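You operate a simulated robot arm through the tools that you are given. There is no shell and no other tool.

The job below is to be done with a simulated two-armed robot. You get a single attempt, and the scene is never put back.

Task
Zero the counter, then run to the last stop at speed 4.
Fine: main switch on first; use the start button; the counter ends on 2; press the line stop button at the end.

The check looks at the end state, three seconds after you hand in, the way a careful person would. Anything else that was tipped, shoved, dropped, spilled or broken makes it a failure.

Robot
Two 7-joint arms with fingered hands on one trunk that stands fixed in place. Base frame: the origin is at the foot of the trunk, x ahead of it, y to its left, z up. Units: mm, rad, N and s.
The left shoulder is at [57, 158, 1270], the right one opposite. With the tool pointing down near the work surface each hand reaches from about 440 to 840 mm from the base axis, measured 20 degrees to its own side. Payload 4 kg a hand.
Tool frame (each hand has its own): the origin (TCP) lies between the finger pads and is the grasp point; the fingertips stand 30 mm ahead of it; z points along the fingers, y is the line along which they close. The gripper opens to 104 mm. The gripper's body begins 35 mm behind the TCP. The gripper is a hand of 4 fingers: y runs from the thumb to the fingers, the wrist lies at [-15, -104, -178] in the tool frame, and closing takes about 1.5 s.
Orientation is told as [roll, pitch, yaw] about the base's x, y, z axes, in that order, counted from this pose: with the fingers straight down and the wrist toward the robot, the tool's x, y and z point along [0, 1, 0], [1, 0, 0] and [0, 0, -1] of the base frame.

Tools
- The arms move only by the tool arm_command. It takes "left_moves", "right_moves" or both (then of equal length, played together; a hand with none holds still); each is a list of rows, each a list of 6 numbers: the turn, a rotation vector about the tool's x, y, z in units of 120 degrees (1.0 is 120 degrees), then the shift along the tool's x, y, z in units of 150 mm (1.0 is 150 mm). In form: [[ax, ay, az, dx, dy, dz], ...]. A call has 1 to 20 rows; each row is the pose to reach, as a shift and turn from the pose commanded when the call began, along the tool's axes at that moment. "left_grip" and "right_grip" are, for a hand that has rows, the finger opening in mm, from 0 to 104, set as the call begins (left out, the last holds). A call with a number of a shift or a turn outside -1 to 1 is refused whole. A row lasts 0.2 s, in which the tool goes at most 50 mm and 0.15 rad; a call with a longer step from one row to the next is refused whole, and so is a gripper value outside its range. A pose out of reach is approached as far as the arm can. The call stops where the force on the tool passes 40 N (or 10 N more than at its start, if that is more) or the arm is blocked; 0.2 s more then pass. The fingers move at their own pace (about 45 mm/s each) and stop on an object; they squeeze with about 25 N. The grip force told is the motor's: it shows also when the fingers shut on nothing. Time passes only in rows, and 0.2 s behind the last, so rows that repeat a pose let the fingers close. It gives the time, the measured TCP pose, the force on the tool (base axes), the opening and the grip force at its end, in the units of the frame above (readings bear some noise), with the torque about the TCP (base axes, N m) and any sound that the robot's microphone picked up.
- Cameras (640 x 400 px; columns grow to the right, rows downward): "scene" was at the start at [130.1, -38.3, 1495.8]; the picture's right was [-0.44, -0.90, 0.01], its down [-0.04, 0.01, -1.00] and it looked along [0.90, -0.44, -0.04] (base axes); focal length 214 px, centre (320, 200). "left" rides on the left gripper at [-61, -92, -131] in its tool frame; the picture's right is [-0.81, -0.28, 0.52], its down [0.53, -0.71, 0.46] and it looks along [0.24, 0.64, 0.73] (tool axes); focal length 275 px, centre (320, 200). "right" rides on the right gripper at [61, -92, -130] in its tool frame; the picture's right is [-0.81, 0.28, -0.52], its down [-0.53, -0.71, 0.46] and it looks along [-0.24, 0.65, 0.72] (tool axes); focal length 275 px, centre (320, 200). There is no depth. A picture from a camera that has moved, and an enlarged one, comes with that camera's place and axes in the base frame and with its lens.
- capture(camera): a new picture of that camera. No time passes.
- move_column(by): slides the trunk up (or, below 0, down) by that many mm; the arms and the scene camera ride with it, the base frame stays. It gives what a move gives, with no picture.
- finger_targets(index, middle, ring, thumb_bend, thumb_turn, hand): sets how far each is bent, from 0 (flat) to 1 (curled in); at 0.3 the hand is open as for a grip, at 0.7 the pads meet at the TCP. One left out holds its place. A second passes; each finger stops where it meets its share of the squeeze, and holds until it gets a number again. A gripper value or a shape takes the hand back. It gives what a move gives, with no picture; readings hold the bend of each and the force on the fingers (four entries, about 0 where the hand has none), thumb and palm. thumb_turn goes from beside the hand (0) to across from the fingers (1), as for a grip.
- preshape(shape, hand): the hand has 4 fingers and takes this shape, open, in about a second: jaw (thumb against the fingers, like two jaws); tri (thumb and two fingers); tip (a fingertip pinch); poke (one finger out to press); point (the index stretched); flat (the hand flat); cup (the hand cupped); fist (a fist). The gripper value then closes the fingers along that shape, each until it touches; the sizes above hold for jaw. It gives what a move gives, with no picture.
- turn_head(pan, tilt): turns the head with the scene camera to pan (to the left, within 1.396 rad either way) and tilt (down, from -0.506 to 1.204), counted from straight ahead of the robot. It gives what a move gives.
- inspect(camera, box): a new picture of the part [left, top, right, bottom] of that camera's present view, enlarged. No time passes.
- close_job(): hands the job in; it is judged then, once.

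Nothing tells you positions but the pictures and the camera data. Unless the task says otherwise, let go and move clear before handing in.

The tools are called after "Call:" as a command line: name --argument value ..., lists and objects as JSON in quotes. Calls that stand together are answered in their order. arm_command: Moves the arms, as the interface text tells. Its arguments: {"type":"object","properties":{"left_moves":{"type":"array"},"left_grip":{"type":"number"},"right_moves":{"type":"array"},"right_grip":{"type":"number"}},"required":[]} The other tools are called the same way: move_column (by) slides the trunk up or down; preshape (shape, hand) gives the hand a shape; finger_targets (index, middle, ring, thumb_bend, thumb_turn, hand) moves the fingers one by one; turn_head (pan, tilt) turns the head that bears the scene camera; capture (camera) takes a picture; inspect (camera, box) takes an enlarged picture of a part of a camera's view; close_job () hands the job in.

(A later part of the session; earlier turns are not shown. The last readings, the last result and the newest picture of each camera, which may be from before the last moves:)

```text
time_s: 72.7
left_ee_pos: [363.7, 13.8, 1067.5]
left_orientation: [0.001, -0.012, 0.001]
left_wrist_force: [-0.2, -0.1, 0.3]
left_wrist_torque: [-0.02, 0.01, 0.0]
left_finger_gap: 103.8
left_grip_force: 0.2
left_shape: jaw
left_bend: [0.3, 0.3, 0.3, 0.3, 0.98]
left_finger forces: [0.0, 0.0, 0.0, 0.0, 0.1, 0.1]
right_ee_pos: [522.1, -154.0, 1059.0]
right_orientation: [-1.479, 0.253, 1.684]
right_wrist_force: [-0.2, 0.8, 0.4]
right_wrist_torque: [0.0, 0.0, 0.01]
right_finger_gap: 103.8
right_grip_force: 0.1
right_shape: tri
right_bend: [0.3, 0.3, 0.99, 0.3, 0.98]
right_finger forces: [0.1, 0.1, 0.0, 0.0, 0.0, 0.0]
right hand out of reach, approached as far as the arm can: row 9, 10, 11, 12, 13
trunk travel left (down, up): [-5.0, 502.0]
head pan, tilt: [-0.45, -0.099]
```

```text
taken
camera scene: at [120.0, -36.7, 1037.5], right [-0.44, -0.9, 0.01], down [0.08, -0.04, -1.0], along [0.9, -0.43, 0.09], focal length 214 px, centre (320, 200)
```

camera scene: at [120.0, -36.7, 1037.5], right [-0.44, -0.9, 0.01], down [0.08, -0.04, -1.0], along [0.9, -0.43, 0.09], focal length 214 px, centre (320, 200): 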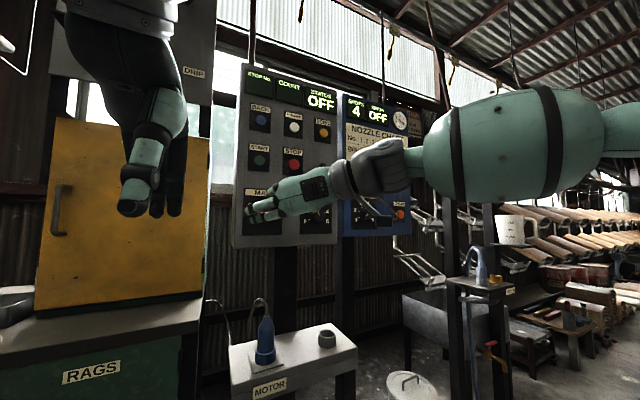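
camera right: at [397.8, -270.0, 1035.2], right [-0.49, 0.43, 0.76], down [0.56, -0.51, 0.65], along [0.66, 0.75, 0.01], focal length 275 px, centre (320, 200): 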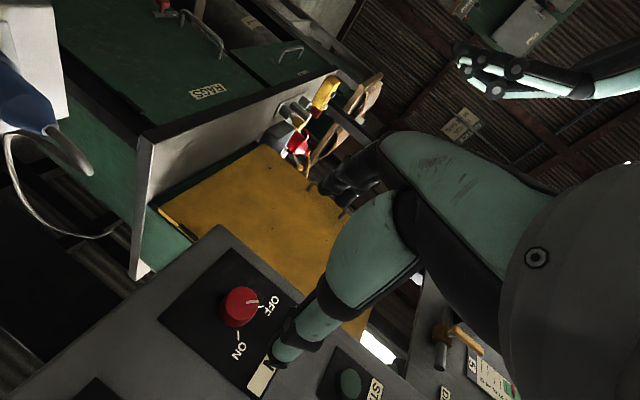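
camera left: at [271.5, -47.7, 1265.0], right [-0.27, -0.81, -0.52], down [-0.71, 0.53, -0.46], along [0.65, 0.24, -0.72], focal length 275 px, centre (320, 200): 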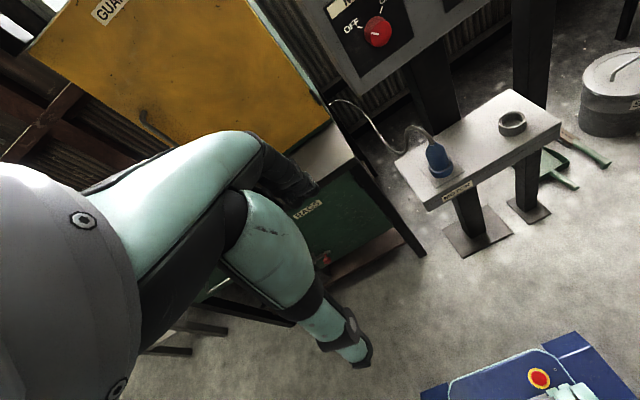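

The reachable roll band here is about 52° to 104° left of vertical with the fingers square to the panel. Letting the fingers yaw left and dip a little toward the upright end should widen it. I'll rehearse that end pose in the air first.

Call:
arm_command --right_moves '[[0, 0, 0, 0.01, 0, 0.15], [0, 0, 0, 0.02, 0, 0.3], [0, 0, 0, 0.035, -0.005, 0.459], [-0.006, 0.0083, 0.0596, 0.035, -0.005, 0.459], [-0.0128, 0.0166, 0.119, 0.035, -0.005, 0.459], [-0.0192, 0.0249, 0.179, 0.035, -0.005, 0.459], [-0.0256, 0.0332, 0.2385, 0.035, -0.005, 0.459], [-0.032, 0.0415, 0.298, 0.035, -0.005, 0.459], [-0.0385, 0.0497, 0.358, 0.035, -0.005, 0.459], [-0.0449, 0.058, 0.4175, 0.035, -0.005, 0.459], [-0.0513, 0.0663, 0.477, 0.035, -0.005, 0.459], [-0.0577, 0.0746, 0.5367, 0.035, -0.005, 0.459], [-0.0641, 0.0829, 0.596, 0.035, -0.005, 0.459], [-0.0705, 0.0912, 0.656, 0.035, -0.005, 0.459], [-0.0705, 0.0912, 0.656, 0.035, -0.005, 0.459]]'

Call:
capture --camera "scene"

Call:
capture --camera "right"

```text
time_s: 75.9
left_ee_pos: [364.9, 12.8, 1065.7]
left_orientation: [-0.001, -0.012, 0.0]
left_wrist_force: [0.4, -0.9, 0.1]
left_wrist_torque: [0.03, -0.01, 0.0]
left_finger_gap: 103.8
left_grip_force: 0.0
left_shape: jaw
left_bend: [0.3, 0.3, 0.3, 0.3, 0.98]
left_finger forces: [0.0, 0.0, 0.0, 0.1, 0.0, 0.0]
right_ee_pos: [584.4, -155.6, 1068.2]
right_orientation: [-1.096, -1.109, 1.433]
right_wrist_force: [0.3, -0.5, 0.2]
right_wrist_torque: [-0.01, 0.02, 0.01]
right_finger_gap: 103.8
right_grip_force: 0.0
right_shape: tri
right_bend: [0.3, 0.3, 0.99, 0.3, 0.98]
right_finger forces: [0.0, 0.0, 0.0, 0.0, 0.1, 0.1]
right hand out of reach, approached as far as the arm can: row 2, 3, 13, 14, 15
trunk travel left (down, up): [-5.0, 502.0]
head pan, tilt: [-0.45, -0.099]
```

```text
taken
camera scene: at [121.3, -36.7, 1037.3], right [-0.44, -0.9, 0.01], down [0.08, -0.04, -1.0], along [0.9, -0.43, 0.09], focal length 214 px, centre (320, 200)
```

scene: 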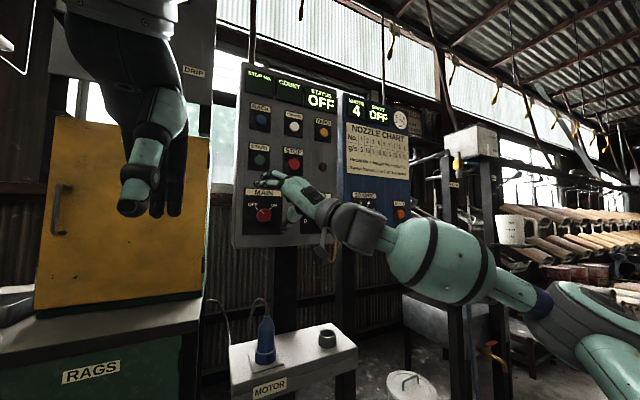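

```text
taken
camera right: at [434.9, -180.3, 989.6], right [-0.19, -0.72, 0.67], down [0.57, -0.64, -0.52], along [0.8, 0.28, 0.53], focal length 275 px, centre (320, 200)
```

right: 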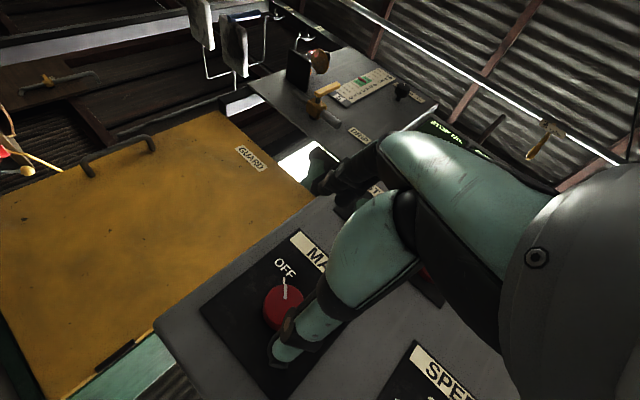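

That works: upright end about 30° left, starting end about 97°, so 60–65° of twist is available. I'll go back to the counter-clockwise start, square to the panel, at x=600.

Call:
arm_command --right_moves '[[0.0075, -0.0165, -0.0572, 0.004, -0.01, 0.013], [0.0151, -0.0329, -0.1144, 0.009, -0.02, 0.027], [0.0226, -0.0494, -0.1715, 0.013, -0.03, 0.04], [0.0301, -0.0658, -0.2287, 0.017, -0.04, 0.053], [0.0377, -0.0823, -0.2859, 0.022, -0.05, 0.067], [0.0452, -0.0988, -0.3431, 0.026, -0.06, 0.08], [0.0527, -0.1152, -0.4003, 0.03, -0.07, 0.093], [0.0602, -0.1317, -0.4574, 0.034, -0.08, 0.106], [0.0678, -0.1481, -0.5146, 0.039, -0.09, 0.12], [0.0753, -0.1646, -0.5718, 0.043, -0.101, 0.133], [0.0753, -0.1646, -0.5718, 0.043, -0.101, 0.133]]'

Call:
capture --camera "right"

```text
time_s: 78.3
left_ee_pos: [366.3, 12.6, 1066.2]
left_orientation: [0.0, -0.012, -0.001]
left_wrist_force: [0.2, 0.0, 0.5]
left_wrist_torque: [-0.01, -0.01, 0.0]
left_finger_gap: 104.0
left_grip_force: 0.0
left_shape: jaw
left_bend: [0.3, 0.3, 0.3, 0.3, 0.98]
left_finger forces: [0.1, 0.1, 0.0, 0.0, 0.0, 0.0]
right_ee_pos: [599.7, -150.7, 1047.7]
right_orientation: [-1.586, 0.081, 1.568]
right_wrist_force: [0.0, 0.0, -0.5]
right_wrist_torque: [0.0, 0.0, -0.02]
right_finger_gap: 103.9
right_grip_force: 0.1
right_shape: tri
right_bend: [0.3, 0.3, 0.99, 0.3, 0.98]
right_finger forces: [0.0, 0.0, 0.1, 0.1, 0.0, 0.0]
trunk travel left (down, up): [-5.0, 502.0]
head pan, tilt: [-0.45, -0.099]
```

```text
taken
camera right: at [469.5, -246.9, 993.3], right [-0.53, 0.34, 0.78], down [0.45, -0.67, 0.6], along [0.72, 0.66, 0.2], focal length 275 px, centre (320, 200)
```

right: 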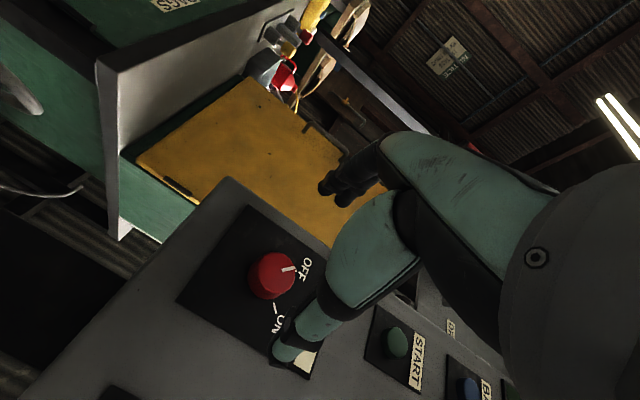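

That pose was reached exactly. I'll see whether 12° more counter-clockwise is available here.

Call:
arm_command --right_moves '[[0, 0, -0.04, 0, 0, 0], [0, 0, -0.08, 0, 0, 0], [0, 0, -0.12, 0, 0, 0]]'

```text
time_s: 79.1
left_ee_pos: [364.1, 13.1, 1066.7]
left_orientation: [0.001, -0.011, 0.0]
left_wrist_force: [0.3, -0.5, -0.5]
left_wrist_torque: [0.01, 0.02, -0.01]
left_finger_gap: 103.7
left_grip_force: 0.0
left_shape: jaw
left_bend: [0.3, 0.3, 0.3, 0.3, 0.98]
left_finger forces: [0.0, 0.1, 0.0, 0.1, 0.1, 0.1]
right_ee_pos: [600.6, -150.8, 1047.2]
right_orientation: [-1.585, 0.208, 1.565]
right_wrist_force: [0.6, -0.9, -0.4]
right_wrist_torque: [0.03, -0.02, 0.0]
right_finger_gap: 103.8
right_grip_force: 0.1
right_shape: tri
right_bend: [0.3, 0.3, 0.99, 0.3, 0.98]
right_finger forces: [0.0, 0.1, 0.1, 0.0, 0.1, 0.0]
right hand out of reach, approached as far as the arm can: row 3
trunk travel left (down, up): [-5.0, 502.0]
head pan, tilt: [-0.45, -0.099]
```

At 102° it's at the limit. I'll use 100° and move in over the knob to x=662.

Call:
arm_command --right_moves '[[0, 0, 0.015, 0, 0, 0.1], [0, 0, 0.015, 0, 0, 0.2], [0, 0, 0.015, 0, 0, 0.3], [0, 0, 0.015, 0, 0, 0.36], [0, 0, 0.015, 0, 0, 0.41], [0, 0, 0.015, 0, 0, 0.41]]'

Call:
inspect --camera "right" --box '[180, 150, 420, 390]'

```text
time_s: 80.5
left_ee_pos: [365.1, 11.8, 1066.4]
left_orientation: [0.001, -0.011, 0.002]
left_wrist_force: [-0.2, -0.1, -0.4]
left_wrist_torque: [0.02, 0.0, -0.01]
left_finger_gap: 103.7
left_grip_force: 0.1
left_shape: jaw
left_bend: [0.3, 0.3, 0.3, 0.3, 0.98]
left_finger forces: [0.0, 0.1, 0.0, 0.1, 0.1, 0.0]
right_ee_pos: [652.5, -157.4, 1042.8]
right_orientation: [-1.59, 0.173, 1.568]
right_wrist_force: [-0.3, 0.1, 0.0]
right_wrist_torque: [-0.01, 0.0, -0.03]
right_finger_gap: 103.7
right_grip_force: 0.2
right_shape: tri
right_bend: [0.3, 0.3, 0.99, 0.3, 0.98]
right_finger forces: [0.0, 0.1, 0.0, 0.1, 0.1, 0.0]
right hand out of reach, approached as far as the arm can: row 3, 4, 5, 6
trunk travel left (down, up): [-5.0, 502.0]
head pan, tilt: [-0.45, -0.099]
```

```text
1.67 times, centred on (300, 270) of right
camera zoom: at [523.6, -257.7, 997.5], right [-0.53, 0.41, 0.74], down [0.44, -0.61, 0.65], along [0.72, 0.68, 0.14], focal length 459 px, centre (353, 83)
```

zoom: 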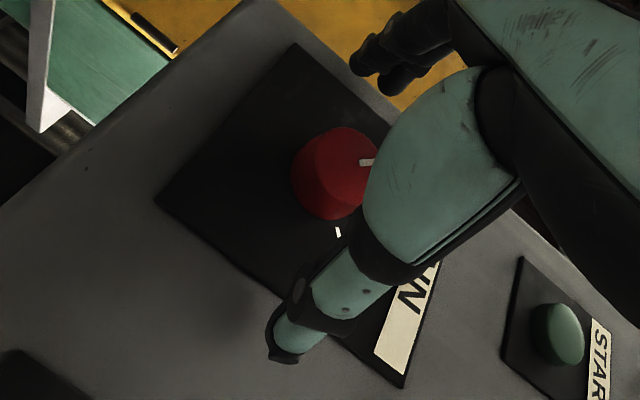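

Slightly off-centre because of the limit. I'll ease the roll back about 9° and re-centre on the knob.

Call:
arm_command --right_moves '[[0, 0, 0.04, -0.02, 0.02, 0.03], [0, 0, 0.075, -0.041, 0.04, 0.063], [0, 0, 0.075, -0.041, 0.04, 0.063]]'

Call:
inspect --camera "right" --box '[180, 150, 420, 390]'

```text
time_s: 81.3
left_ee_pos: [364.5, 11.9, 1066.2]
left_orientation: [0.001, -0.013, 0.0]
left_wrist_force: [-0.7, -0.1, 0.1]
left_wrist_torque: [-0.04, -0.01, 0.02]
left_finger_gap: 104.1
left_grip_force: 0.1
left_shape: jaw
left_bend: [0.3, 0.3, 0.3, 0.3, 0.98]
left_finger forces: [0.1, 0.0, 0.0, 0.0, 0.1, 0.0]
right_ee_pos: [663.0, -149.4, 1050.1]
right_orientation: [-1.584, 0.016, 1.568]
right_wrist_force: [0.1, -0.1, -0.1]
right_wrist_torque: [0.03, 0.01, -0.02]
right_finger_gap: 103.7
right_grip_force: 0.0
right_shape: tri
right_bend: [0.3, 0.3, 0.99, 0.3, 0.98]
right_finger forces: [0.0, 0.0, 0.0, 0.0, 0.0, 0.0]
trunk travel left (down, up): [-5.0, 502.0]
head pan, tilt: [-0.45, -0.099]
```

```text
1.67 times, centred on (300, 270) of right
camera zoom: at [532.5, -242.2, 988.5], right [-0.53, 0.29, 0.8], down [0.45, -0.71, 0.55], along [0.72, 0.65, 0.24], focal length 459 px, centre (353, 83)
```

zoom: 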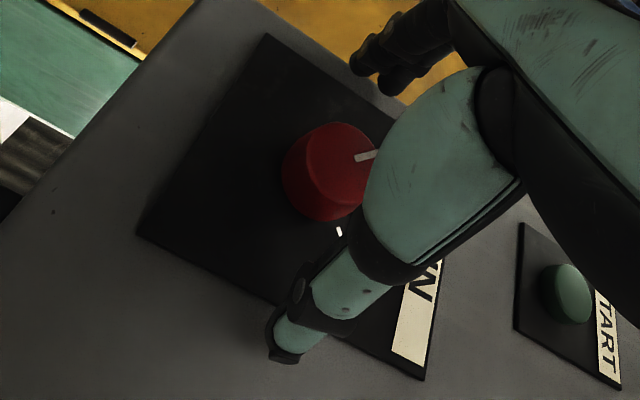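

Centred. I'll rehearse the tilted twist 22 mm back from the knob with the hand open, to see exactly how far it reaches here.

Call:
arm_command --right_moves '[[0, 0, 0, 0.02, 0, -0.147], [-0.009, 0.0173, 0.0514, 0.02, 0, -0.147], [-0.018, 0.0346, 0.1028, 0.02, 0, -0.147], [-0.027, 0.0519, 0.1541, 0.02, 0, -0.147], [-0.036, 0.0692, 0.2055, 0.02, 0, -0.147], [-0.0449, 0.0864, 0.2569, 0.02, 0, -0.147], [-0.0539, 0.1037, 0.3083, 0.02, 0, -0.147], [-0.0629, 0.121, 0.3596, 0.02, 0, -0.147], [-0.0719, 0.1383, 0.411, 0.02, 0, -0.147], [-0.0809, 0.1556, 0.4624, 0.02, 0, -0.147], [-0.0809, 0.1556, 0.4624, 0.02, 0, -0.147]]'

Call:
capture --camera "right"

```text
time_s: 83.7
left_ee_pos: [364.6, 12.4, 1066.5]
left_orientation: [0.0, -0.012, 0.001]
left_wrist_force: [-0.2, 0.4, 0.7]
left_wrist_torque: [0.0, 0.04, -0.02]
left_finger_gap: 104.0
left_grip_force: 0.1
left_shape: jaw
left_bend: [0.3, 0.3, 0.3, 0.3, 0.98]
left_finger forces: [0.1, 0.0, 0.0, 0.1, 0.0, 0.0]
right_ee_pos: [639.0, -151.9, 1055.7]
right_orientation: [-1.227, -0.958, 1.573]
right_wrist_force: [-0.7, 0.5, 0.2]
right_wrist_torque: [0.02, 0.0, -0.03]
right_finger_gap: 103.9
right_grip_force: 0.1
right_shape: tri
right_bend: [0.3, 0.3, 0.99, 0.3, 0.98]
right_finger forces: [0.1, 0.1, 0.0, 0.0, 0.0, 0.0]
right hand out of reach, approached as far as the arm can: row 10, 11
trunk travel left (down, up): [-5.0, 502.0]
head pan, tilt: [-0.45, -0.099]
```

```text
taken
camera right: at [495.0, -194.1, 973.7], right [-0.21, -0.61, 0.76], down [0.61, -0.69, -0.38], along [0.76, 0.39, 0.52], focal length 275 px, centre (320, 200)
```

right: 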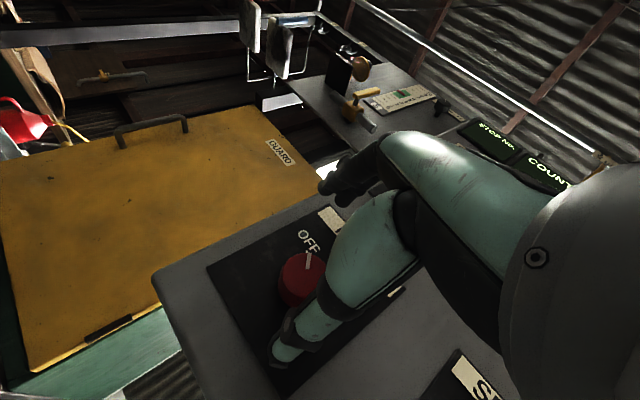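

The tilted twist reaches about 55° here. Now I return to the start roll, move in, and grip.

Call:
arm_command --right_moves '[[0.009, -0.0173, -0.0514, 0.046, -0.045, 0.023], [0.018, -0.0346, -0.1028, 0.046, -0.045, 0.023], [0.027, -0.0519, -0.1541, 0.046, -0.045, 0.023], [0.036, -0.0692, -0.2055, 0.046, -0.045, 0.023], [0.0449, -0.0864, -0.2569, 0.046, -0.045, 0.023], [0.0539, -0.1037, -0.3083, 0.046, -0.045, 0.023], [0.0629, -0.121, -0.3596, 0.046, -0.045, 0.023], [0.0719, -0.1383, -0.411, 0.046, -0.045, 0.023], [0.0809, -0.1556, -0.4624, 0.046, -0.045, 0.023], [0.0809, -0.1556, -0.4624, 0.022, -0.045, 0.092], [0.0809, -0.1556, -0.4624, -0.003, -0.045, 0.161], [0.0809, -0.1556, -0.4624, -0.003, -0.045, 0.161]]'

Call:
inspect --camera "right" --box '[180, 150, 420, 390]'

```text
time_s: 86.3
left_ee_pos: [363.9, 12.1, 1065.6]
left_orientation: [-0.001, -0.011, 0.0]
left_wrist_force: [-0.4, 0.1, 0.8]
left_wrist_torque: [0.02, 0.0, 0.02]
left_finger_gap: 103.9
left_grip_force: 0.0
left_shape: jaw
left_bend: [0.3, 0.3, 0.3, 0.3, 0.98]
left_finger forces: [0.1, 0.1, 0.1, 0.2, 0.0, 0.1]
right_ee_pos: [661.3, -150.2, 1045.9]
right_orientation: [-1.584, 0.018, 1.57]
right_wrist_force: [-0.3, -0.6, 0.0]
right_wrist_torque: [0.02, 0.02, -0.03]
right_finger_gap: 103.7
right_grip_force: 0.1
right_shape: tri
right_bend: [0.3, 0.3, 0.99, 0.3, 0.98]
right_finger forces: [0.1, 0.0, 0.1, 0.0, 0.1, 0.0]
trunk travel left (down, up): [-5.0, 502.0]
head pan, tilt: [-0.45, -0.099]
```

```text
1.67 times, centred on (300, 270) of right
camera zoom: at [531.3, -241.7, 985.2], right [-0.53, 0.29, 0.8], down [0.45, -0.7, 0.55], along [0.72, 0.65, 0.24], focal length 459 px, centre (353, 83)
```

zoom: 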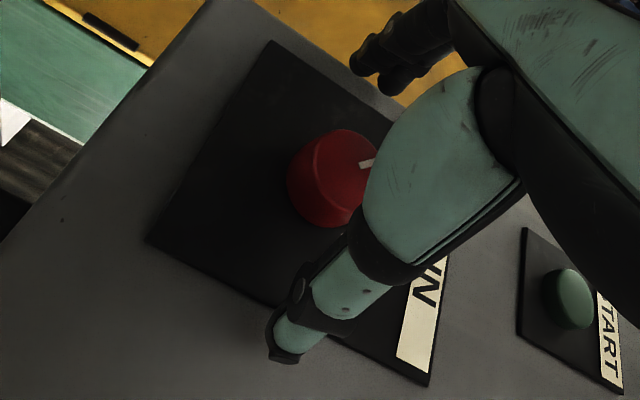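

Centred. Closing on the knob, then twisting along the rehearsed path.

Call:
arm_command --right_moves '[[0, 0, 0, 0, 0, 0.01], [0, 0, 0, 0, 0, 0.01], [0, 0, 0, 0, 0, 0.01], [0, 0, 0, 0, 0, 0.01], [0, 0, 0, 0, 0, 0.01], [0, 0, 0, 0, 0, 0.01], [0, 0, 0, 0, 0, 0.01], [0, 0, 0, 0, 0, 0.01], [0, 0, 0, 0, 0, 0.01]]' --right_grip 0

Call:
arm_command --right_moves '[[-0.009, 0.0173, 0.0514, 0, 0, 0], [-0.018, 0.0346, 0.1028, 0, 0, 0], [-0.027, 0.0519, 0.1541, 0, 0, 0], [-0.036, 0.0692, 0.2055, 0, 0, 0]]'

Call:
inspect --camera "right" --box '[180, 150, 420, 390]'

```text
time_s: 88.3
left_ee_pos: [364.9, 11.8, 1066.5]
left_orientation: [0.0, -0.012, -0.001]
left_wrist_force: [0.2, 0.3, 0.2]
left_wrist_torque: [-0.01, 0.01, -0.04]
left_finger_gap: 104.0
left_grip_force: 0.0
left_shape: jaw
left_bend: [0.3, 0.3, 0.3, 0.3, 0.98]
left_finger forces: [0.0, 0.0, 0.0, 0.0, 0.0, 0.0]
right_ee_pos: [662.7, -150.0, 1045.6]
right_orientation: [-1.586, 0.017, 1.568]
right_wrist_force: [1.8, -0.1, 0.8]
right_wrist_torque: [0.04, -0.04, 0.0]
right_finger_gap: 27.5
right_grip_force: 25.0
right_shape: tri
right_bend: [0.74, 0.58, 1.0, 0.74, 1.0]
right_finger forces: [11.2, 10.3, 0.1, 0.1, 22.3, 0.0]
trunk travel left (down, up): [-5.0, 502.0]
head pan, tilt: [-0.45, -0.099]
```

```text
time_s: 89.3
left_ee_pos: [365.6, 10.8, 1065.3]
left_orientation: [-0.001, -0.012, -0.001]
left_wrist_force: [-0.9, 0.3, 0.3]
left_wrist_torque: [0.0, 0.01, 0.03]
left_finger_gap: 103.9
left_grip_force: 0.1
left_shape: jaw
left_bend: [0.3, 0.3, 0.3, 0.3, 0.98]
left_finger forces: [0.0, 0.0, 0.1, 0.0, 0.1, 0.0]
right_ee_pos: [663.1, -151.4, 1046.4]
right_orientation: [-1.448, -0.422, 1.619]
right_wrist_force: [1.6, -6.7, 4.6]
right_wrist_torque: [0.0, -0.15, -0.37]
right_finger_gap: 27.0
right_grip_force: 24.5
right_shape: tri
right_bend: [0.74, 0.57, 1.0, 0.74, 1.0]
right_finger forces: [9.4, 13.5, 0.0, 0.0, 27.1, 0.0]
trunk travel left (down, up): [-5.0, 502.0]
head pan, tilt: [-0.45, -0.099]
```

```text
1.67 times, centred on (300, 270) of right
camera zoom: at [528.8, -222.8, 969.0], right [-0.41, -0.12, 0.9], down [0.56, -0.82, 0.14], along [0.72, 0.56, 0.4], focal length 459 px, centre (353, 83)
```

zoom: 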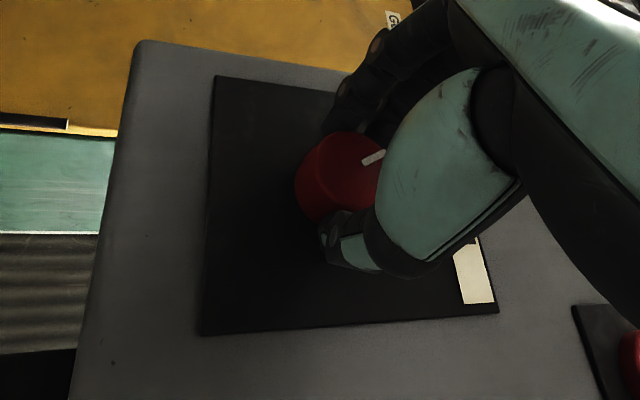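

The pointer is turning with the hand. Continuing the twist.

Call:
arm_command --right_moves '[[-0.009, 0.0173, 0.0514, 0, 0, 0], [-0.018, 0.0346, 0.1028, 0, 0, 0], [-0.027, 0.0519, 0.1541, 0, 0, 0], [-0.036, 0.0692, 0.2055, 0, 0, 0]]'

Call:
inspect --camera "right" --box '[180, 150, 420, 390]'

Call:
capture --camera "scene"

```text
time_s: 90.3
left_ee_pos: [364.8, 9.7, 1066.5]
left_orientation: [0.001, -0.012, 0.001]
left_wrist_force: [-0.6, -0.6, 0.2]
left_wrist_torque: [-0.01, 0.02, 0.01]
left_finger_gap: 103.8
left_grip_force: 0.1
left_shape: jaw
left_bend: [0.3, 0.3, 0.3, 0.3, 0.98]
left_finger forces: [0.1, 0.1, 0.1, 0.0, 0.0, 0.1]
right_ee_pos: [662.1, -151.6, 1046.2]
right_orientation: [-1.293, -0.858, 1.605]
right_wrist_force: [0.2, -12.1, 6.8]
right_wrist_torque: [0.0, -0.19, -0.5]
right_finger_gap: 26.6
right_grip_force: 24.8
right_shape: tri
right_bend: [0.74, 0.57, 1.0, 0.74, 1.0]
right_finger forces: [8.4, 16.0, 0.0, 0.0, 28.0, 0.0]
trunk travel left (down, up): [-5.0, 502.0]
head pan, tilt: [-0.45, -0.099]
```

```text
1.67 times, centred on (300, 270) of right
camera zoom: at [521.4, -199.2, 963.1], right [-0.26, -0.53, 0.81], down [0.61, -0.74, -0.28], along [0.75, 0.42, 0.51], focal length 459 px, centre (353, 83)
```

zoom: 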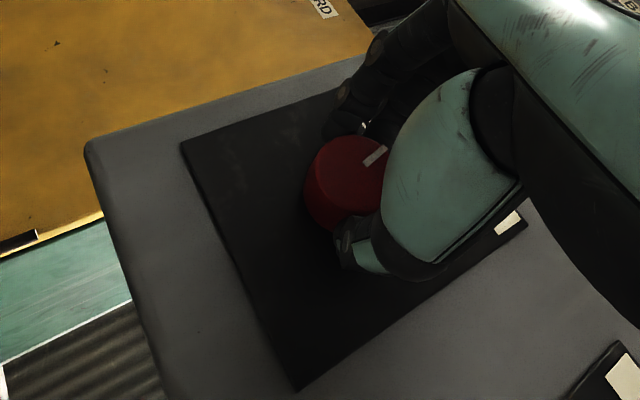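

```text
taken
camera scene: at [120.4, -38.1, 1037.4], right [-0.44, -0.9, 0.0], down [0.08, -0.04, -1.0], along [0.9, -0.43, 0.09], focal length 214 px, centre (320, 200)
```

scene: 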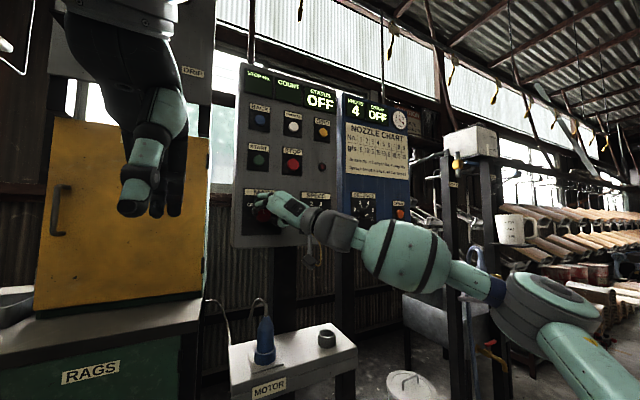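

About 50° turned. One more rehearsed step, then I'll release and see where the switch settles.

Call:
arm_command --right_moves '[[-0.009, 0.0173, 0.0514, 0, 0, 0], [-0.009, 0.0173, 0.0514, 0, 0, 0]]'

Call:
inspect --camera "right" --box '[180, 150, 420, 390]'

Call:
arm_command --right_moves '[[0, 0, 0, 0, 0, 0], [0, 0, 0, 0, 0, 0], [0, 0, 0, 0, 0, 0], [0, 0, 0, 0, 0, 0], [0, 0, 0, 0, 0, 0]]' --right_grip 104

Call:
inspect --camera "right" --box '[180, 150, 420, 390]'

Call:
inspect --camera "scene" --box '[230, 50, 350, 260]'

```text
time_s: 90.9
left_ee_pos: [366.6, 10.4, 1066.5]
left_orientation: [0.003, -0.01, -0.001]
left_wrist_force: [0.0, -0.2, -0.5]
left_wrist_torque: [0.0, 0.01, 0.04]
left_finger_gap: 104.2
left_grip_force: 0.0
left_shape: jaw
left_bend: [0.3, 0.3, 0.3, 0.3, 0.98]
left_finger forces: [0.0, 0.1, 0.0, 0.1, 0.0, 0.1]
right_ee_pos: [663.4, -153.3, 1054.0]
right_orientation: [-1.211, -0.957, 1.562]
right_wrist_force: [0.0, -8.0, -13.3]
right_wrist_torque: [-0.14, 0.24, -0.38]
right_finger_gap: 26.9
right_grip_force: 25.2
right_shape: tri
right_bend: [0.74, 0.6, 1.0, 0.72, 1.0]
right_finger forces: [7.1, 8.5, 0.0, 0.0, 30.0, 0.1]
right hand out of reach, approached as far as the arm can: row 1, 2
trunk travel left (down, up): [-5.0, 502.0]
head pan, tilt: [-0.45, -0.099]
```

```text
1.67 times, centred on (300, 270) of right
camera zoom: at [519.0, -195.2, 973.7], right [-0.2, -0.61, 0.77], down [0.61, -0.69, -0.39], along [0.77, 0.39, 0.51], focal length 459 px, centre (353, 83)
```

zoom: 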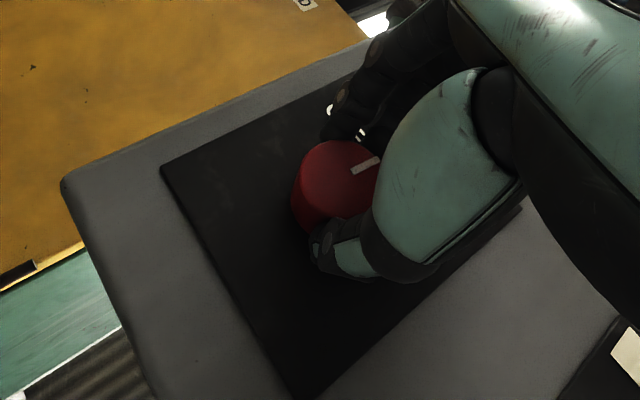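

```text
time_s: 92.1
left_ee_pos: [365.3, 12.1, 1066.3]
left_orientation: [0.001, -0.013, 0.0]
left_wrist_force: [0.1, 0.3, 0.3]
left_wrist_torque: [0.01, 0.01, 0.02]
left_finger_gap: 103.9
left_grip_force: 0.2
left_shape: jaw
left_bend: [0.3, 0.3, 0.3, 0.3, 0.98]
left_finger forces: [0.1, 0.0, 0.1, 0.0, 0.1, 0.0]
right_ee_pos: [662.0, -151.0, 1059.4]
right_orientation: [-1.224, -0.954, 1.573]
right_wrist_force: [0.8, 0.4, -0.4]
right_wrist_torque: [-0.01, 0.02, 0.01]
right_finger_gap: 103.4
right_grip_force: 0.0
right_shape: tri
right_bend: [0.3, 0.3, 0.99, 0.3, 0.98]
right_finger forces: [0.1, 0.0, 0.0, 0.0, 0.0, 0.0]
trunk travel left (down, up): [-5.0, 502.0]
head pan, tilt: [-0.45, -0.099]
```

```text
1.67 times, centred on (300, 270) of right
camera zoom: at [516.9, -193.9, 977.4], right [-0.21, -0.61, 0.77], down [0.61, -0.69, -0.38], along [0.76, 0.39, 0.52], focal length 459 px, centre (353, 83)
```

zoom: 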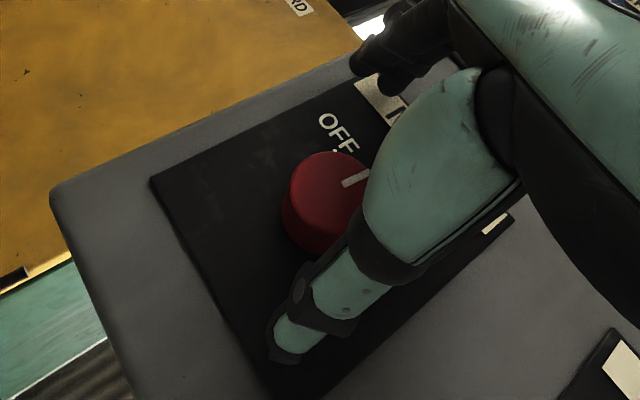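

```text
1.90 times, centred on (290, 155) of scene
camera zoom: at [121.1, -36.6, 1037.4], right [-0.44, -0.9, 0.01], down [0.08, -0.04, -1.0], along [0.9, -0.43, 0.09], focal length 408 px, centre (377, 286)
```

zoom: 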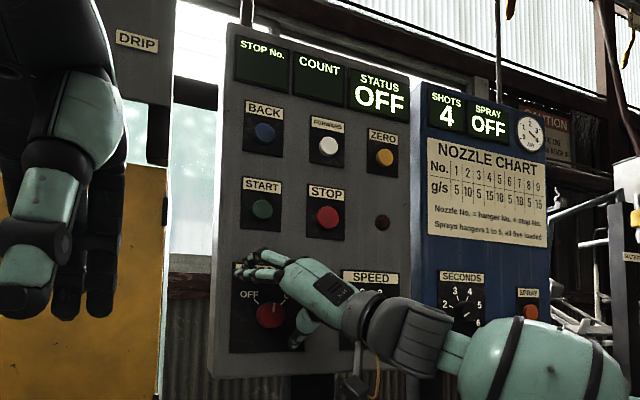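

The knob kept its position, about midway, so twists add up. I'll back off, roll back, and twist again for the rest.

Call:
arm_command --right_moves '[[0, 0, 0, 0.049, 0, -0.138], [0.009, -0.0173, -0.0514, 0.101, -0.067, -0.12], [0.018, -0.0346, -0.1028, 0.101, -0.067, -0.12], [0.027, -0.0519, -0.1541, 0.101, -0.067, -0.12], [0.036, -0.0692, -0.2055, 0.101, -0.067, -0.12], [0.0449, -0.0864, -0.2569, 0.101, -0.067, -0.12], [0.0539, -0.1037, -0.3083, 0.101, -0.067, -0.12], [0.0629, -0.121, -0.3596, 0.101, -0.067, -0.12], [0.0719, -0.1383, -0.411, 0.101, -0.067, -0.12], [0.0809, -0.1556, -0.4624, 0.101, -0.067, -0.12], [0.0809, -0.1556, -0.4624, 0.076, -0.067, -0.051], [0.0809, -0.1556, -0.4624, 0.052, -0.067, 0.018], [0.0809, -0.1556, -0.4624, 0.052, -0.067, 0.018]]'

Call:
inspect --camera "right" --box '[180, 150, 420, 390]'

```text
time_s: 94.9
left_ee_pos: [365.5, 13.1, 1065.7]
left_orientation: [-0.002, -0.013, -0.002]
left_wrist_force: [0.0, -0.3, 0.0]
left_wrist_torque: [-0.03, 0.02, 0.01]
left_finger_gap: 104.1
left_grip_force: 0.0
left_shape: jaw
left_bend: [0.3, 0.3, 0.3, 0.3, 0.98]
left_finger forces: [0.0, 0.1, 0.0, 0.1, 0.0, 0.0]
right_ee_pos: [660.9, -150.4, 1045.6]
right_orientation: [-1.585, 0.018, 1.568]
right_wrist_force: [0.3, -0.4, 1.0]
right_wrist_torque: [0.0, 0.01, -0.04]
right_finger_gap: 103.8
right_grip_force: 0.1
right_shape: tri
right_bend: [0.3, 0.3, 0.99, 0.3, 0.98]
right_finger forces: [0.0, 0.1, 0.0, 0.0, 0.0, 0.0]
trunk travel left (down, up): [-5.0, 502.0]
head pan, tilt: [-0.45, -0.099]
```

```text
1.67 times, centred on (300, 270) of right
camera zoom: at [530.7, -243.1, 985.8], right [-0.53, 0.29, 0.8], down [0.45, -0.7, 0.55], along [0.72, 0.65, 0.24], focal length 459 px, centre (353, 83)
```

zoom: 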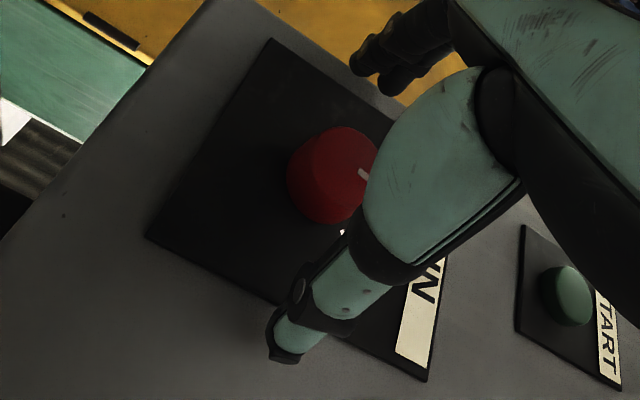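

The pointer sits about halfway. Gripping and twisting again.

Call:
arm_command --right_moves '[[0, 0, 0, 0, 0, 0.01], [0, 0, 0, 0, 0, 0.01], [0, 0, 0, 0, 0, 0.01], [0, 0, 0, 0, 0, 0.01], [0, 0, 0, 0, 0, 0.01], [0, 0, 0, 0, 0, 0.01], [0, 0, 0, 0, 0, 0.01], [0, 0, 0, 0, 0, 0.01], [0, 0, 0, 0, 0, 0.01]]' --right_grip 0

Call:
arm_command --right_moves '[[-0.009, 0.0173, 0.0514, 0, 0, 0], [-0.018, 0.0346, 0.1028, 0, 0, 0], [-0.027, 0.0519, 0.1541, 0, 0, 0], [-0.036, 0.0692, 0.2055, 0, 0, 0], [-0.0449, 0.0864, 0.2569, 0, 0, 0], [-0.0539, 0.1037, 0.3083, 0, 0, 0], [-0.0629, 0.121, 0.3596, 0, 0, 0], [-0.0719, 0.1383, 0.411, 0, 0, 0]]'

Call:
inspect --camera "right" --box '[180, 150, 420, 390]'

Call:
inspect --camera "scene" --box '[230, 50, 350, 260]'

```text
time_s: 96.9
left_ee_pos: [364.6, 11.9, 1065.9]
left_orientation: [0.0, -0.012, 0.002]
left_wrist_force: [-0.1, 0.2, 0.0]
left_wrist_torque: [0.05, 0.01, -0.02]
left_finger_gap: 104.0
left_grip_force: 0.1
left_shape: jaw
left_bend: [0.3, 0.3, 0.3, 0.3, 0.98]
left_finger forces: [0.0, 0.0, 0.1, 0.0, 0.0, 0.1]
right_ee_pos: [663.0, -150.4, 1047.3]
right_orientation: [-1.584, 0.018, 1.569]
right_wrist_force: [0.9, 0.2, 0.1]
right_wrist_torque: [-0.02, -0.01, 0.02]
right_finger_gap: 27.2
right_grip_force: 25.4
right_shape: tri
right_bend: [0.74, 0.57, 1.0, 0.74, 1.0]
right_finger forces: [10.8, 10.9, 0.1, 0.0, 22.4, 0.0]
trunk travel left (down, up): [-5.0, 502.0]
head pan, tilt: [-0.45, -0.099]
```

```text
time_s: 98.7
left_ee_pos: [363.7, 11.4, 1066.4]
left_orientation: [0.001, -0.014, 0.0]
left_wrist_force: [0.6, 0.1, 0.9]
left_wrist_torque: [0.01, 0.0, 0.0]
left_finger_gap: 103.9
left_grip_force: 0.1
left_shape: jaw
left_bend: [0.3, 0.3, 0.3, 0.3, 0.98]
left_finger forces: [0.1, 0.1, 0.1, 0.0, 0.1, 0.0]
right_ee_pos: [662.4, -154.3, 1047.5]
right_orientation: [-1.292, -0.858, 1.603]
right_wrist_force: [1.9, -12.0, 4.9]
right_wrist_torque: [0.01, -0.23, -0.42]
right_finger_gap: 26.3
right_grip_force: 24.8
right_shape: tri
right_bend: [0.74, 0.56, 1.0, 0.74, 1.0]
right_finger forces: [8.3, 15.9, 0.1, 0.0, 27.7, 0.0]
trunk travel left (down, up): [-5.0, 502.0]
head pan, tilt: [-0.45, -0.099]
```

```text
1.67 times, centred on (300, 270) of right
camera zoom: at [520.7, -200.5, 963.2], right [-0.26, -0.53, 0.81], down [0.61, -0.74, -0.29], along [0.75, 0.42, 0.51], focal length 459 px, centre (353, 83)
```

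zoom: 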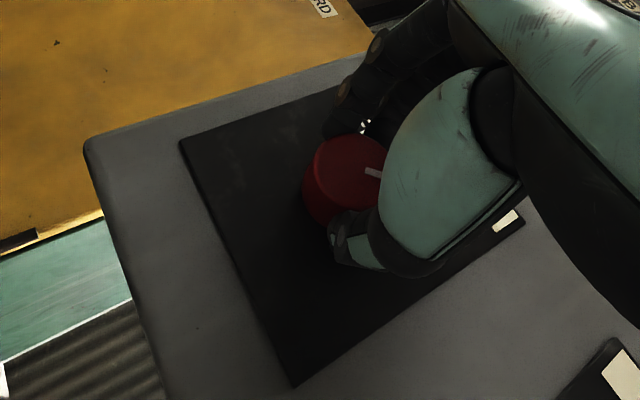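

```text
1.90 times, centred on (290, 155) of scene
camera zoom: at [120.8, -38.1, 1037.4], right [-0.44, -0.9, 0.0], down [0.08, -0.04, -1.0], along [0.9, -0.43, 0.09], focal length 408 px, centre (377, 286)
```

zoom: 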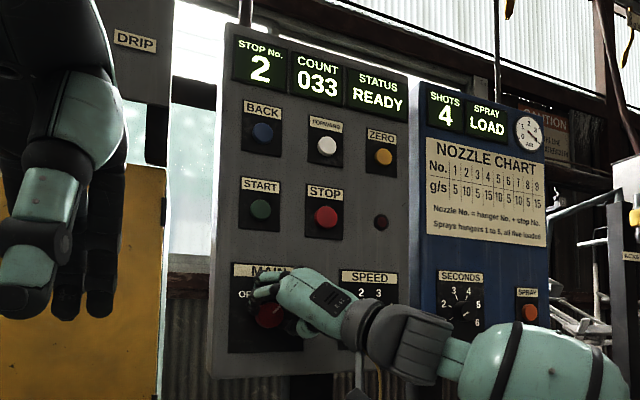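

MAIN is on: STOP No. 2, COUNT 033, STATUS READY. Nozzles run 1–9 with hangers 1–5, so the last stop should be 4, two steps on from here, which fits a count of 2. I'll release and check where the knob rests.

Call:
arm_command --right_moves '[[0, 0, 0, 0, 0, 0], [0, 0, 0, 0, 0, 0], [0, 0, 0, 0, 0, 0], [0, 0, 0, 0, 0, 0], [0, 0, 0, 0, 0, 0]]' --right_grip 104

Call:
arm_command --right_moves '[[0, 0, 0, 0.049, 0, -0.138], [0, 0, 0, 0.098, 0, -0.276], [0, 0, 0, 0.147, 0, -0.414], [0, 0, 0, 0.196, 0, -0.552], [0, 0, 0, 0.196, 0, -0.552]]'

Call:
capture --camera "right"

Call:
inspect --camera "scene" --box '[230, 50, 350, 260]'

```text
time_s: 99.9
left_ee_pos: [366.4, 11.9, 1065.6]
left_orientation: [0.0, -0.011, 0.0]
left_wrist_force: [0.3, 0.4, -0.3]
left_wrist_torque: [-0.02, -0.04, -0.02]
left_finger_gap: 104.1
left_grip_force: 0.0
left_shape: jaw
left_bend: [0.3, 0.3, 0.3, 0.3, 0.98]
left_finger forces: [0.0, 0.0, 0.0, 0.0, 0.1, 0.1]
right_ee_pos: [661.9, -149.8, 1045.7]
right_orientation: [-1.291, -0.852, 1.605]
right_wrist_force: [0.2, 0.1, 0.2]
right_wrist_torque: [0.01, 0.0, -0.01]
right_finger_gap: 103.5
right_grip_force: 0.0
right_shape: tri
right_bend: [0.3, 0.3, 0.99, 0.3, 0.98]
right_finger forces: [0.0, 0.0, 0.1, 0.0, 0.0, 0.0]
trunk travel left (down, up): [-5.0, 502.0]
head pan, tilt: [-0.45, -0.099]
```

```text
time_s: 101.1
left_ee_pos: [365.7, 12.5, 1065.6]
left_orientation: [0.0, -0.011, 0.0]
left_wrist_force: [-0.3, 0.4, 0.7]
left_wrist_torque: [-0.01, 0.0, 0.02]
left_finger_gap: 103.9
left_grip_force: 0.1
left_shape: jaw
left_bend: [0.3, 0.3, 0.3, 0.3, 0.98]
left_finger forces: [0.0, 0.1, 0.0, 0.0, 0.1, 0.0]
right_ee_pos: [574.5, -149.4, 1041.3]
right_orientation: [-1.291, -0.852, 1.606]
right_wrist_force: [-0.6, -0.1, 0.7]
right_wrist_torque: [0.03, -0.01, 0.01]
right_finger_gap: 103.8
right_grip_force: 0.1
right_shape: tri
right_bend: [0.3, 0.3, 0.99, 0.3, 0.98]
right_finger forces: [0.0, 0.0, 0.0, 0.0, 0.0, 0.0]
trunk travel left (down, up): [-5.0, 502.0]
head pan, tilt: [-0.45, -0.099]
```

```text
taken
camera right: at [433.4, -197.5, 958.3], right [-0.26, -0.52, 0.81], down [0.61, -0.74, -0.28], along [0.75, 0.42, 0.51], focal length 275 px, centre (320, 200)
```

right: 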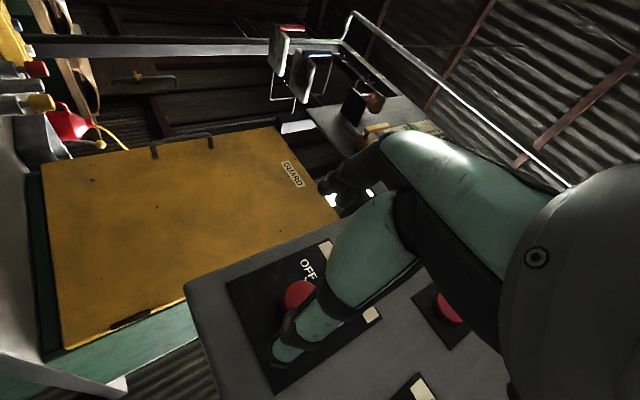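

```text
1.90 times, centred on (290, 155) of scene
camera zoom: at [121.4, -36.6, 1037.3], right [-0.44, -0.9, 0.01], down [0.08, -0.04, -1.0], along [0.9, -0.43, 0.09], focal length 408 px, centre (377, 286)
```

zoom: 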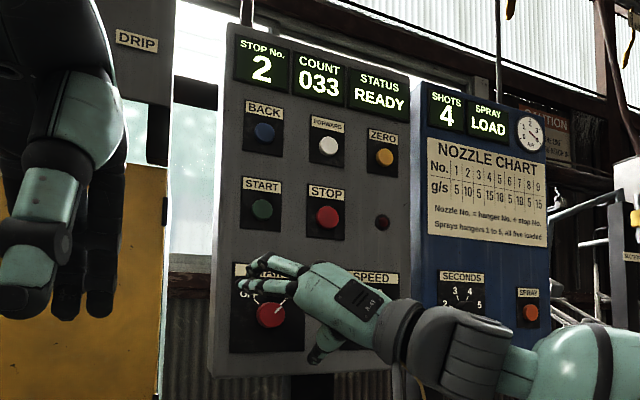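

MAIN looks set to ON. Next I move to SPEED, staying about 100 mm off the panel and squaring the hand up.

Call:
arm_command --right_moves '[[0.0036, -0.0069, -0.0205, -0.08, -0.064, -0.0157], [0.0072, -0.0138, -0.041, -0.161, -0.128, -0.0314], [0.0108, -0.0207, -0.0615, -0.241, -0.192, -0.047], [0.0144, -0.0276, -0.082, -0.322, -0.256, -0.063], [0.018, -0.0345, -0.103, -0.402, -0.32, -0.078], [0.0216, -0.0414, -0.123, -0.483, -0.384, -0.094], [0.025, -0.048, -0.144, -0.563, -0.448, -0.11], [0.0288, -0.055, -0.164, -0.644, -0.512, -0.126], [0.0324, -0.062, -0.185, -0.724, -0.576, -0.141], [0.036, -0.069, -0.2055, -0.805, -0.64, -0.157], [0.036, -0.069, -0.2055, -0.805, -0.64, -0.157]]'

Call:
capture --camera "right"

Call:
capture --camera "scene"

Call:
inspect --camera "scene" --box '[230, 170, 350, 250]'

```text
time_s: 103.5
left_ee_pos: [365.0, 12.9, 1066.1]
left_orientation: [-0.001, -0.012, 0.0]
left_wrist_force: [0.3, 0.1, 1.1]
left_wrist_torque: [-0.03, 0.03, 0.04]
left_finger_gap: 103.8
left_grip_force: 0.1
left_shape: jaw
left_bend: [0.3, 0.3, 0.3, 0.3, 0.98]
left_finger forces: [0.0, 0.0, 0.1, 0.1, 0.1, 0.0]
right_ee_pos: [590.4, -305.2, 1051.2]
right_orientation: [-1.449, -0.414, 1.623]
right_wrist_force: [-0.3, 0.2, -0.2]
right_wrist_torque: [0.02, 0.02, -0.03]
right_finger_gap: 103.9
right_grip_force: 0.1
right_shape: tri
right_bend: [0.3, 0.3, 0.99, 0.3, 0.98]
right_finger forces: [0.0, 0.0, 0.1, 0.0, 0.0, 0.0]
trunk travel left (down, up): [-5.0, 502.0]
head pan, tilt: [-0.45, -0.099]
```

```text
taken
camera right: at [457.1, -376.7, 974.0], right [-0.41, -0.12, 0.9], down [0.56, -0.82, 0.14], along [0.72, 0.56, 0.4], focal length 275 px, centre (320, 200)
```

right: 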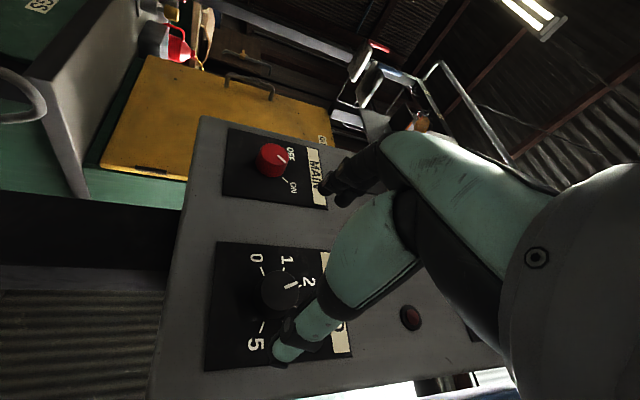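

```text
taken
camera scene: at [121.1, -36.6, 1037.4], right [-0.44, -0.9, 0.01], down [0.08, -0.04, -1.0], along [0.9, -0.43, 0.09], focal length 214 px, centre (320, 200)
```

scene: 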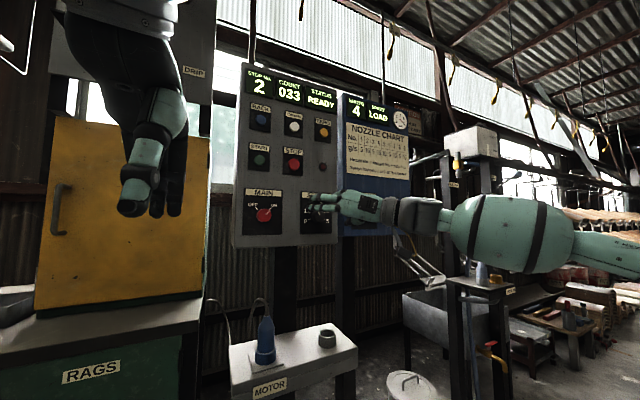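

```text
5.00 times, centred on (290, 210) of scene
camera zoom: at [121.1, -36.6, 1037.4], right [-0.44, -0.9, 0.01], down [0.08, -0.04, -1.0], along [0.9, -0.43, 0.09], focal length 1072 px, centre (470, 150)
```

zoom: 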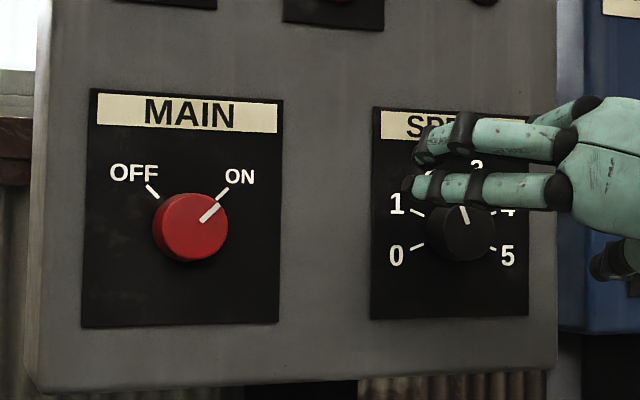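

MAIN rests exactly on ON. SPEED is on 2 and needs about 84° clockwise to reach 4. I'll roll to the counter-clockwise start in front of SPEED.

Call:
arm_command --right_moves '[[0.0072, -0.0138, -0.041, -0.002, -0.001, 0.033], [0.0144, -0.0276, -0.082, -0.004, -0.003, 0.067], [0.0216, -0.0414, -0.123, -0.005, -0.004, 0.1], [0.0288, -0.0552, -0.164, -0.007, -0.006, 0.133], [0.036, -0.069, -0.2055, -0.009, -0.007, 0.167], [0.036, -0.069, -0.2055, -0.009, -0.007, 0.167]]'

Call:
capture --camera "right"

Call:
inspect --camera "right" --box '[180, 150, 420, 390]'

```text
time_s: 104.9
left_ee_pos: [365.5, 11.7, 1066.0]
left_orientation: [0.0, -0.012, 0.0]
left_wrist_force: [0.7, 0.5, -0.9]
left_wrist_torque: [0.0, 0.0, 0.0]
left_finger_gap: 104.1
left_grip_force: 0.0
left_shape: jaw
left_bend: [0.3, 0.3, 0.3, 0.3, 0.98]
left_finger forces: [0.1, 0.0, 0.0, 0.0, 0.0, 0.1]
right_ee_pos: [617.1, -304.2, 1049.4]
right_orientation: [-1.585, 0.022, 1.568]
right_wrist_force: [0.4, -0.6, -0.3]
right_wrist_torque: [0.03, 0.0, 0.01]
right_finger_gap: 104.0
right_grip_force: 0.0
right_shape: tri
right_bend: [0.3, 0.3, 0.99, 0.3, 0.98]
right_finger forces: [0.0, 0.1, 0.1, 0.1, 0.0, 0.0]
trunk travel left (down, up): [-5.0, 502.0]
head pan, tilt: [-0.45, -0.099]
```

```text
taken
camera right: at [486.0, -396.2, 988.8], right [-0.53, 0.29, 0.8], down [0.45, -0.7, 0.55], along [0.72, 0.65, 0.24], focal length 275 px, centre (320, 200)
```

right: 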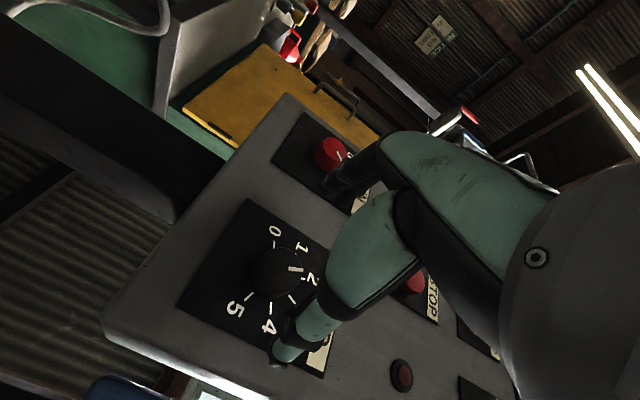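

```text
1.67 times, centred on (300, 270) of right
camera zoom: at [486.0, -396.2, 988.8], right [-0.53, 0.29, 0.8], down [0.45, -0.7, 0.55], along [0.72, 0.65, 0.24], focal length 459 px, centre (353, 83)
```

zoom: 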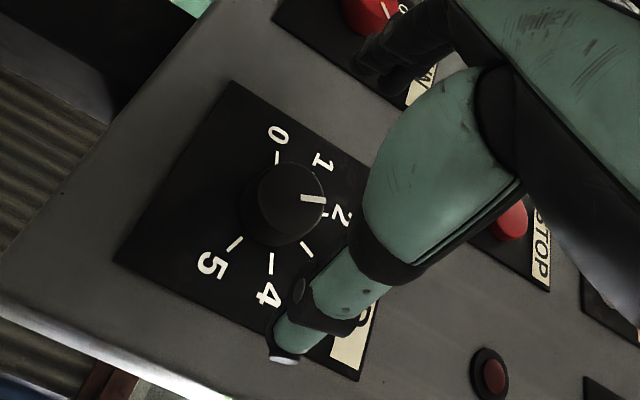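

Both knobs share the same height within a few mm. I'll move in to 25 mm from the knob and check centring.

Call:
arm_command --right_moves '[[0, 0, 0, 0.01, 0, 0.1], [0, 0, 0, 0.02, 0, 0.18], [0, 0, 0, 0.023, 0, 0.233], [0, 0, 0, 0.023, 0, 0.233]]'

Call:
inspect --camera "right" --box '[180, 150, 420, 390]'

```text
time_s: 105.9
left_ee_pos: [364.6, 13.2, 1065.9]
left_orientation: [-0.001, -0.012, -0.001]
left_wrist_force: [-0.4, 0.6, 0.3]
left_wrist_torque: [0.01, -0.01, 0.01]
left_finger_gap: 103.5
left_grip_force: 0.0
left_shape: jaw
left_bend: [0.3, 0.3, 0.3, 0.3, 0.98]
left_finger forces: [0.0, 0.0, 0.1, 0.0, 0.0, 0.1]
right_ee_pos: [651.4, -303.5, 1046.5]
right_orientation: [-1.585, 0.019, 1.569]
right_wrist_force: [-0.4, 0.2, 0.9]
right_wrist_torque: [0.06, -0.05, 0.0]
right_finger_gap: 103.8
right_grip_force: 0.1
right_shape: tri
right_bend: [0.3, 0.3, 0.99, 0.3, 0.98]
right_finger forces: [0.0, 0.1, 0.0, 0.0, 0.0, 0.0]
trunk travel left (down, up): [-5.0, 502.0]
head pan, tilt: [-0.45, -0.099]
```

```text
1.67 times, centred on (300, 270) of right
camera zoom: at [521.3, -396.5, 986.0], right [-0.53, 0.29, 0.8], down [0.45, -0.7, 0.55], along [0.72, 0.65, 0.24], focal length 459 px, centre (353, 83)
```

zoom: 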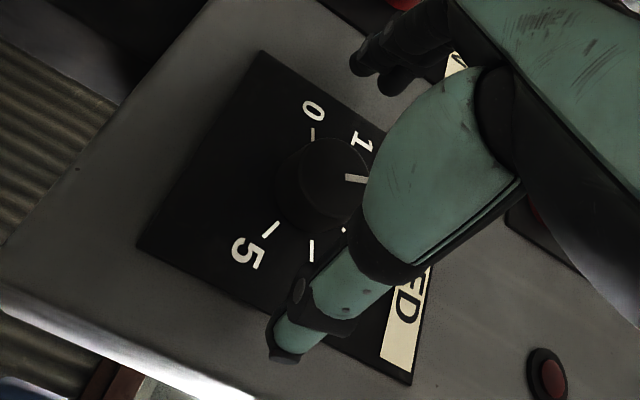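

Centred. Quick rehearsal of a plain twist, hand open and just short of the knob.

Call:
arm_command --right_moves '[[0, 0, 0.055, 0, 0, -0.04], [0, 0, 0.11, 0, 0, -0.04], [0, 0, 0.165, 0, 0, -0.04], [0, 0, 0.22, 0, 0, -0.04], [0, 0, 0.275, 0, 0, -0.04], [0, 0, 0.33, 0, 0, -0.04], [0, 0, 0.385, 0, 0, -0.04], [0, 0, 0.44, 0, 0, -0.04]]'

```text
time_s: 107.7
left_ee_pos: [364.6, 10.9, 1067.0]
left_orientation: [0.0, -0.013, -0.001]
left_wrist_force: [-0.1, -0.3, 0.3]
left_wrist_torque: [0.02, -0.01, 0.04]
left_finger_gap: 103.8
left_grip_force: 0.2
left_shape: jaw
left_bend: [0.3, 0.3, 0.3, 0.3, 0.98]
left_finger forces: [0.0, 0.0, 0.0, 0.0, 0.0, 0.0]
right_ee_pos: [632.3, -317.1, 1096.2]
right_orientation: [-1.541, -0.889, 1.549]
right_wrist_force: [-0.3, -0.4, -0.6]
right_wrist_torque: [-0.04, -0.01, -0.02]
right_finger_gap: 103.8
right_grip_force: 0.1
right_shape: tri
right_bend: [0.3, 0.3, 0.99, 0.3, 0.98]
right_finger forces: [0.0, 0.0, 0.0, 0.1, 0.0, 0.1]
right hand out of reach, approached as far as the arm can: row 6, 7, 8
trunk travel left (down, up): [-5.0, 502.0]
head pan, tilt: [-0.45, -0.099]
```

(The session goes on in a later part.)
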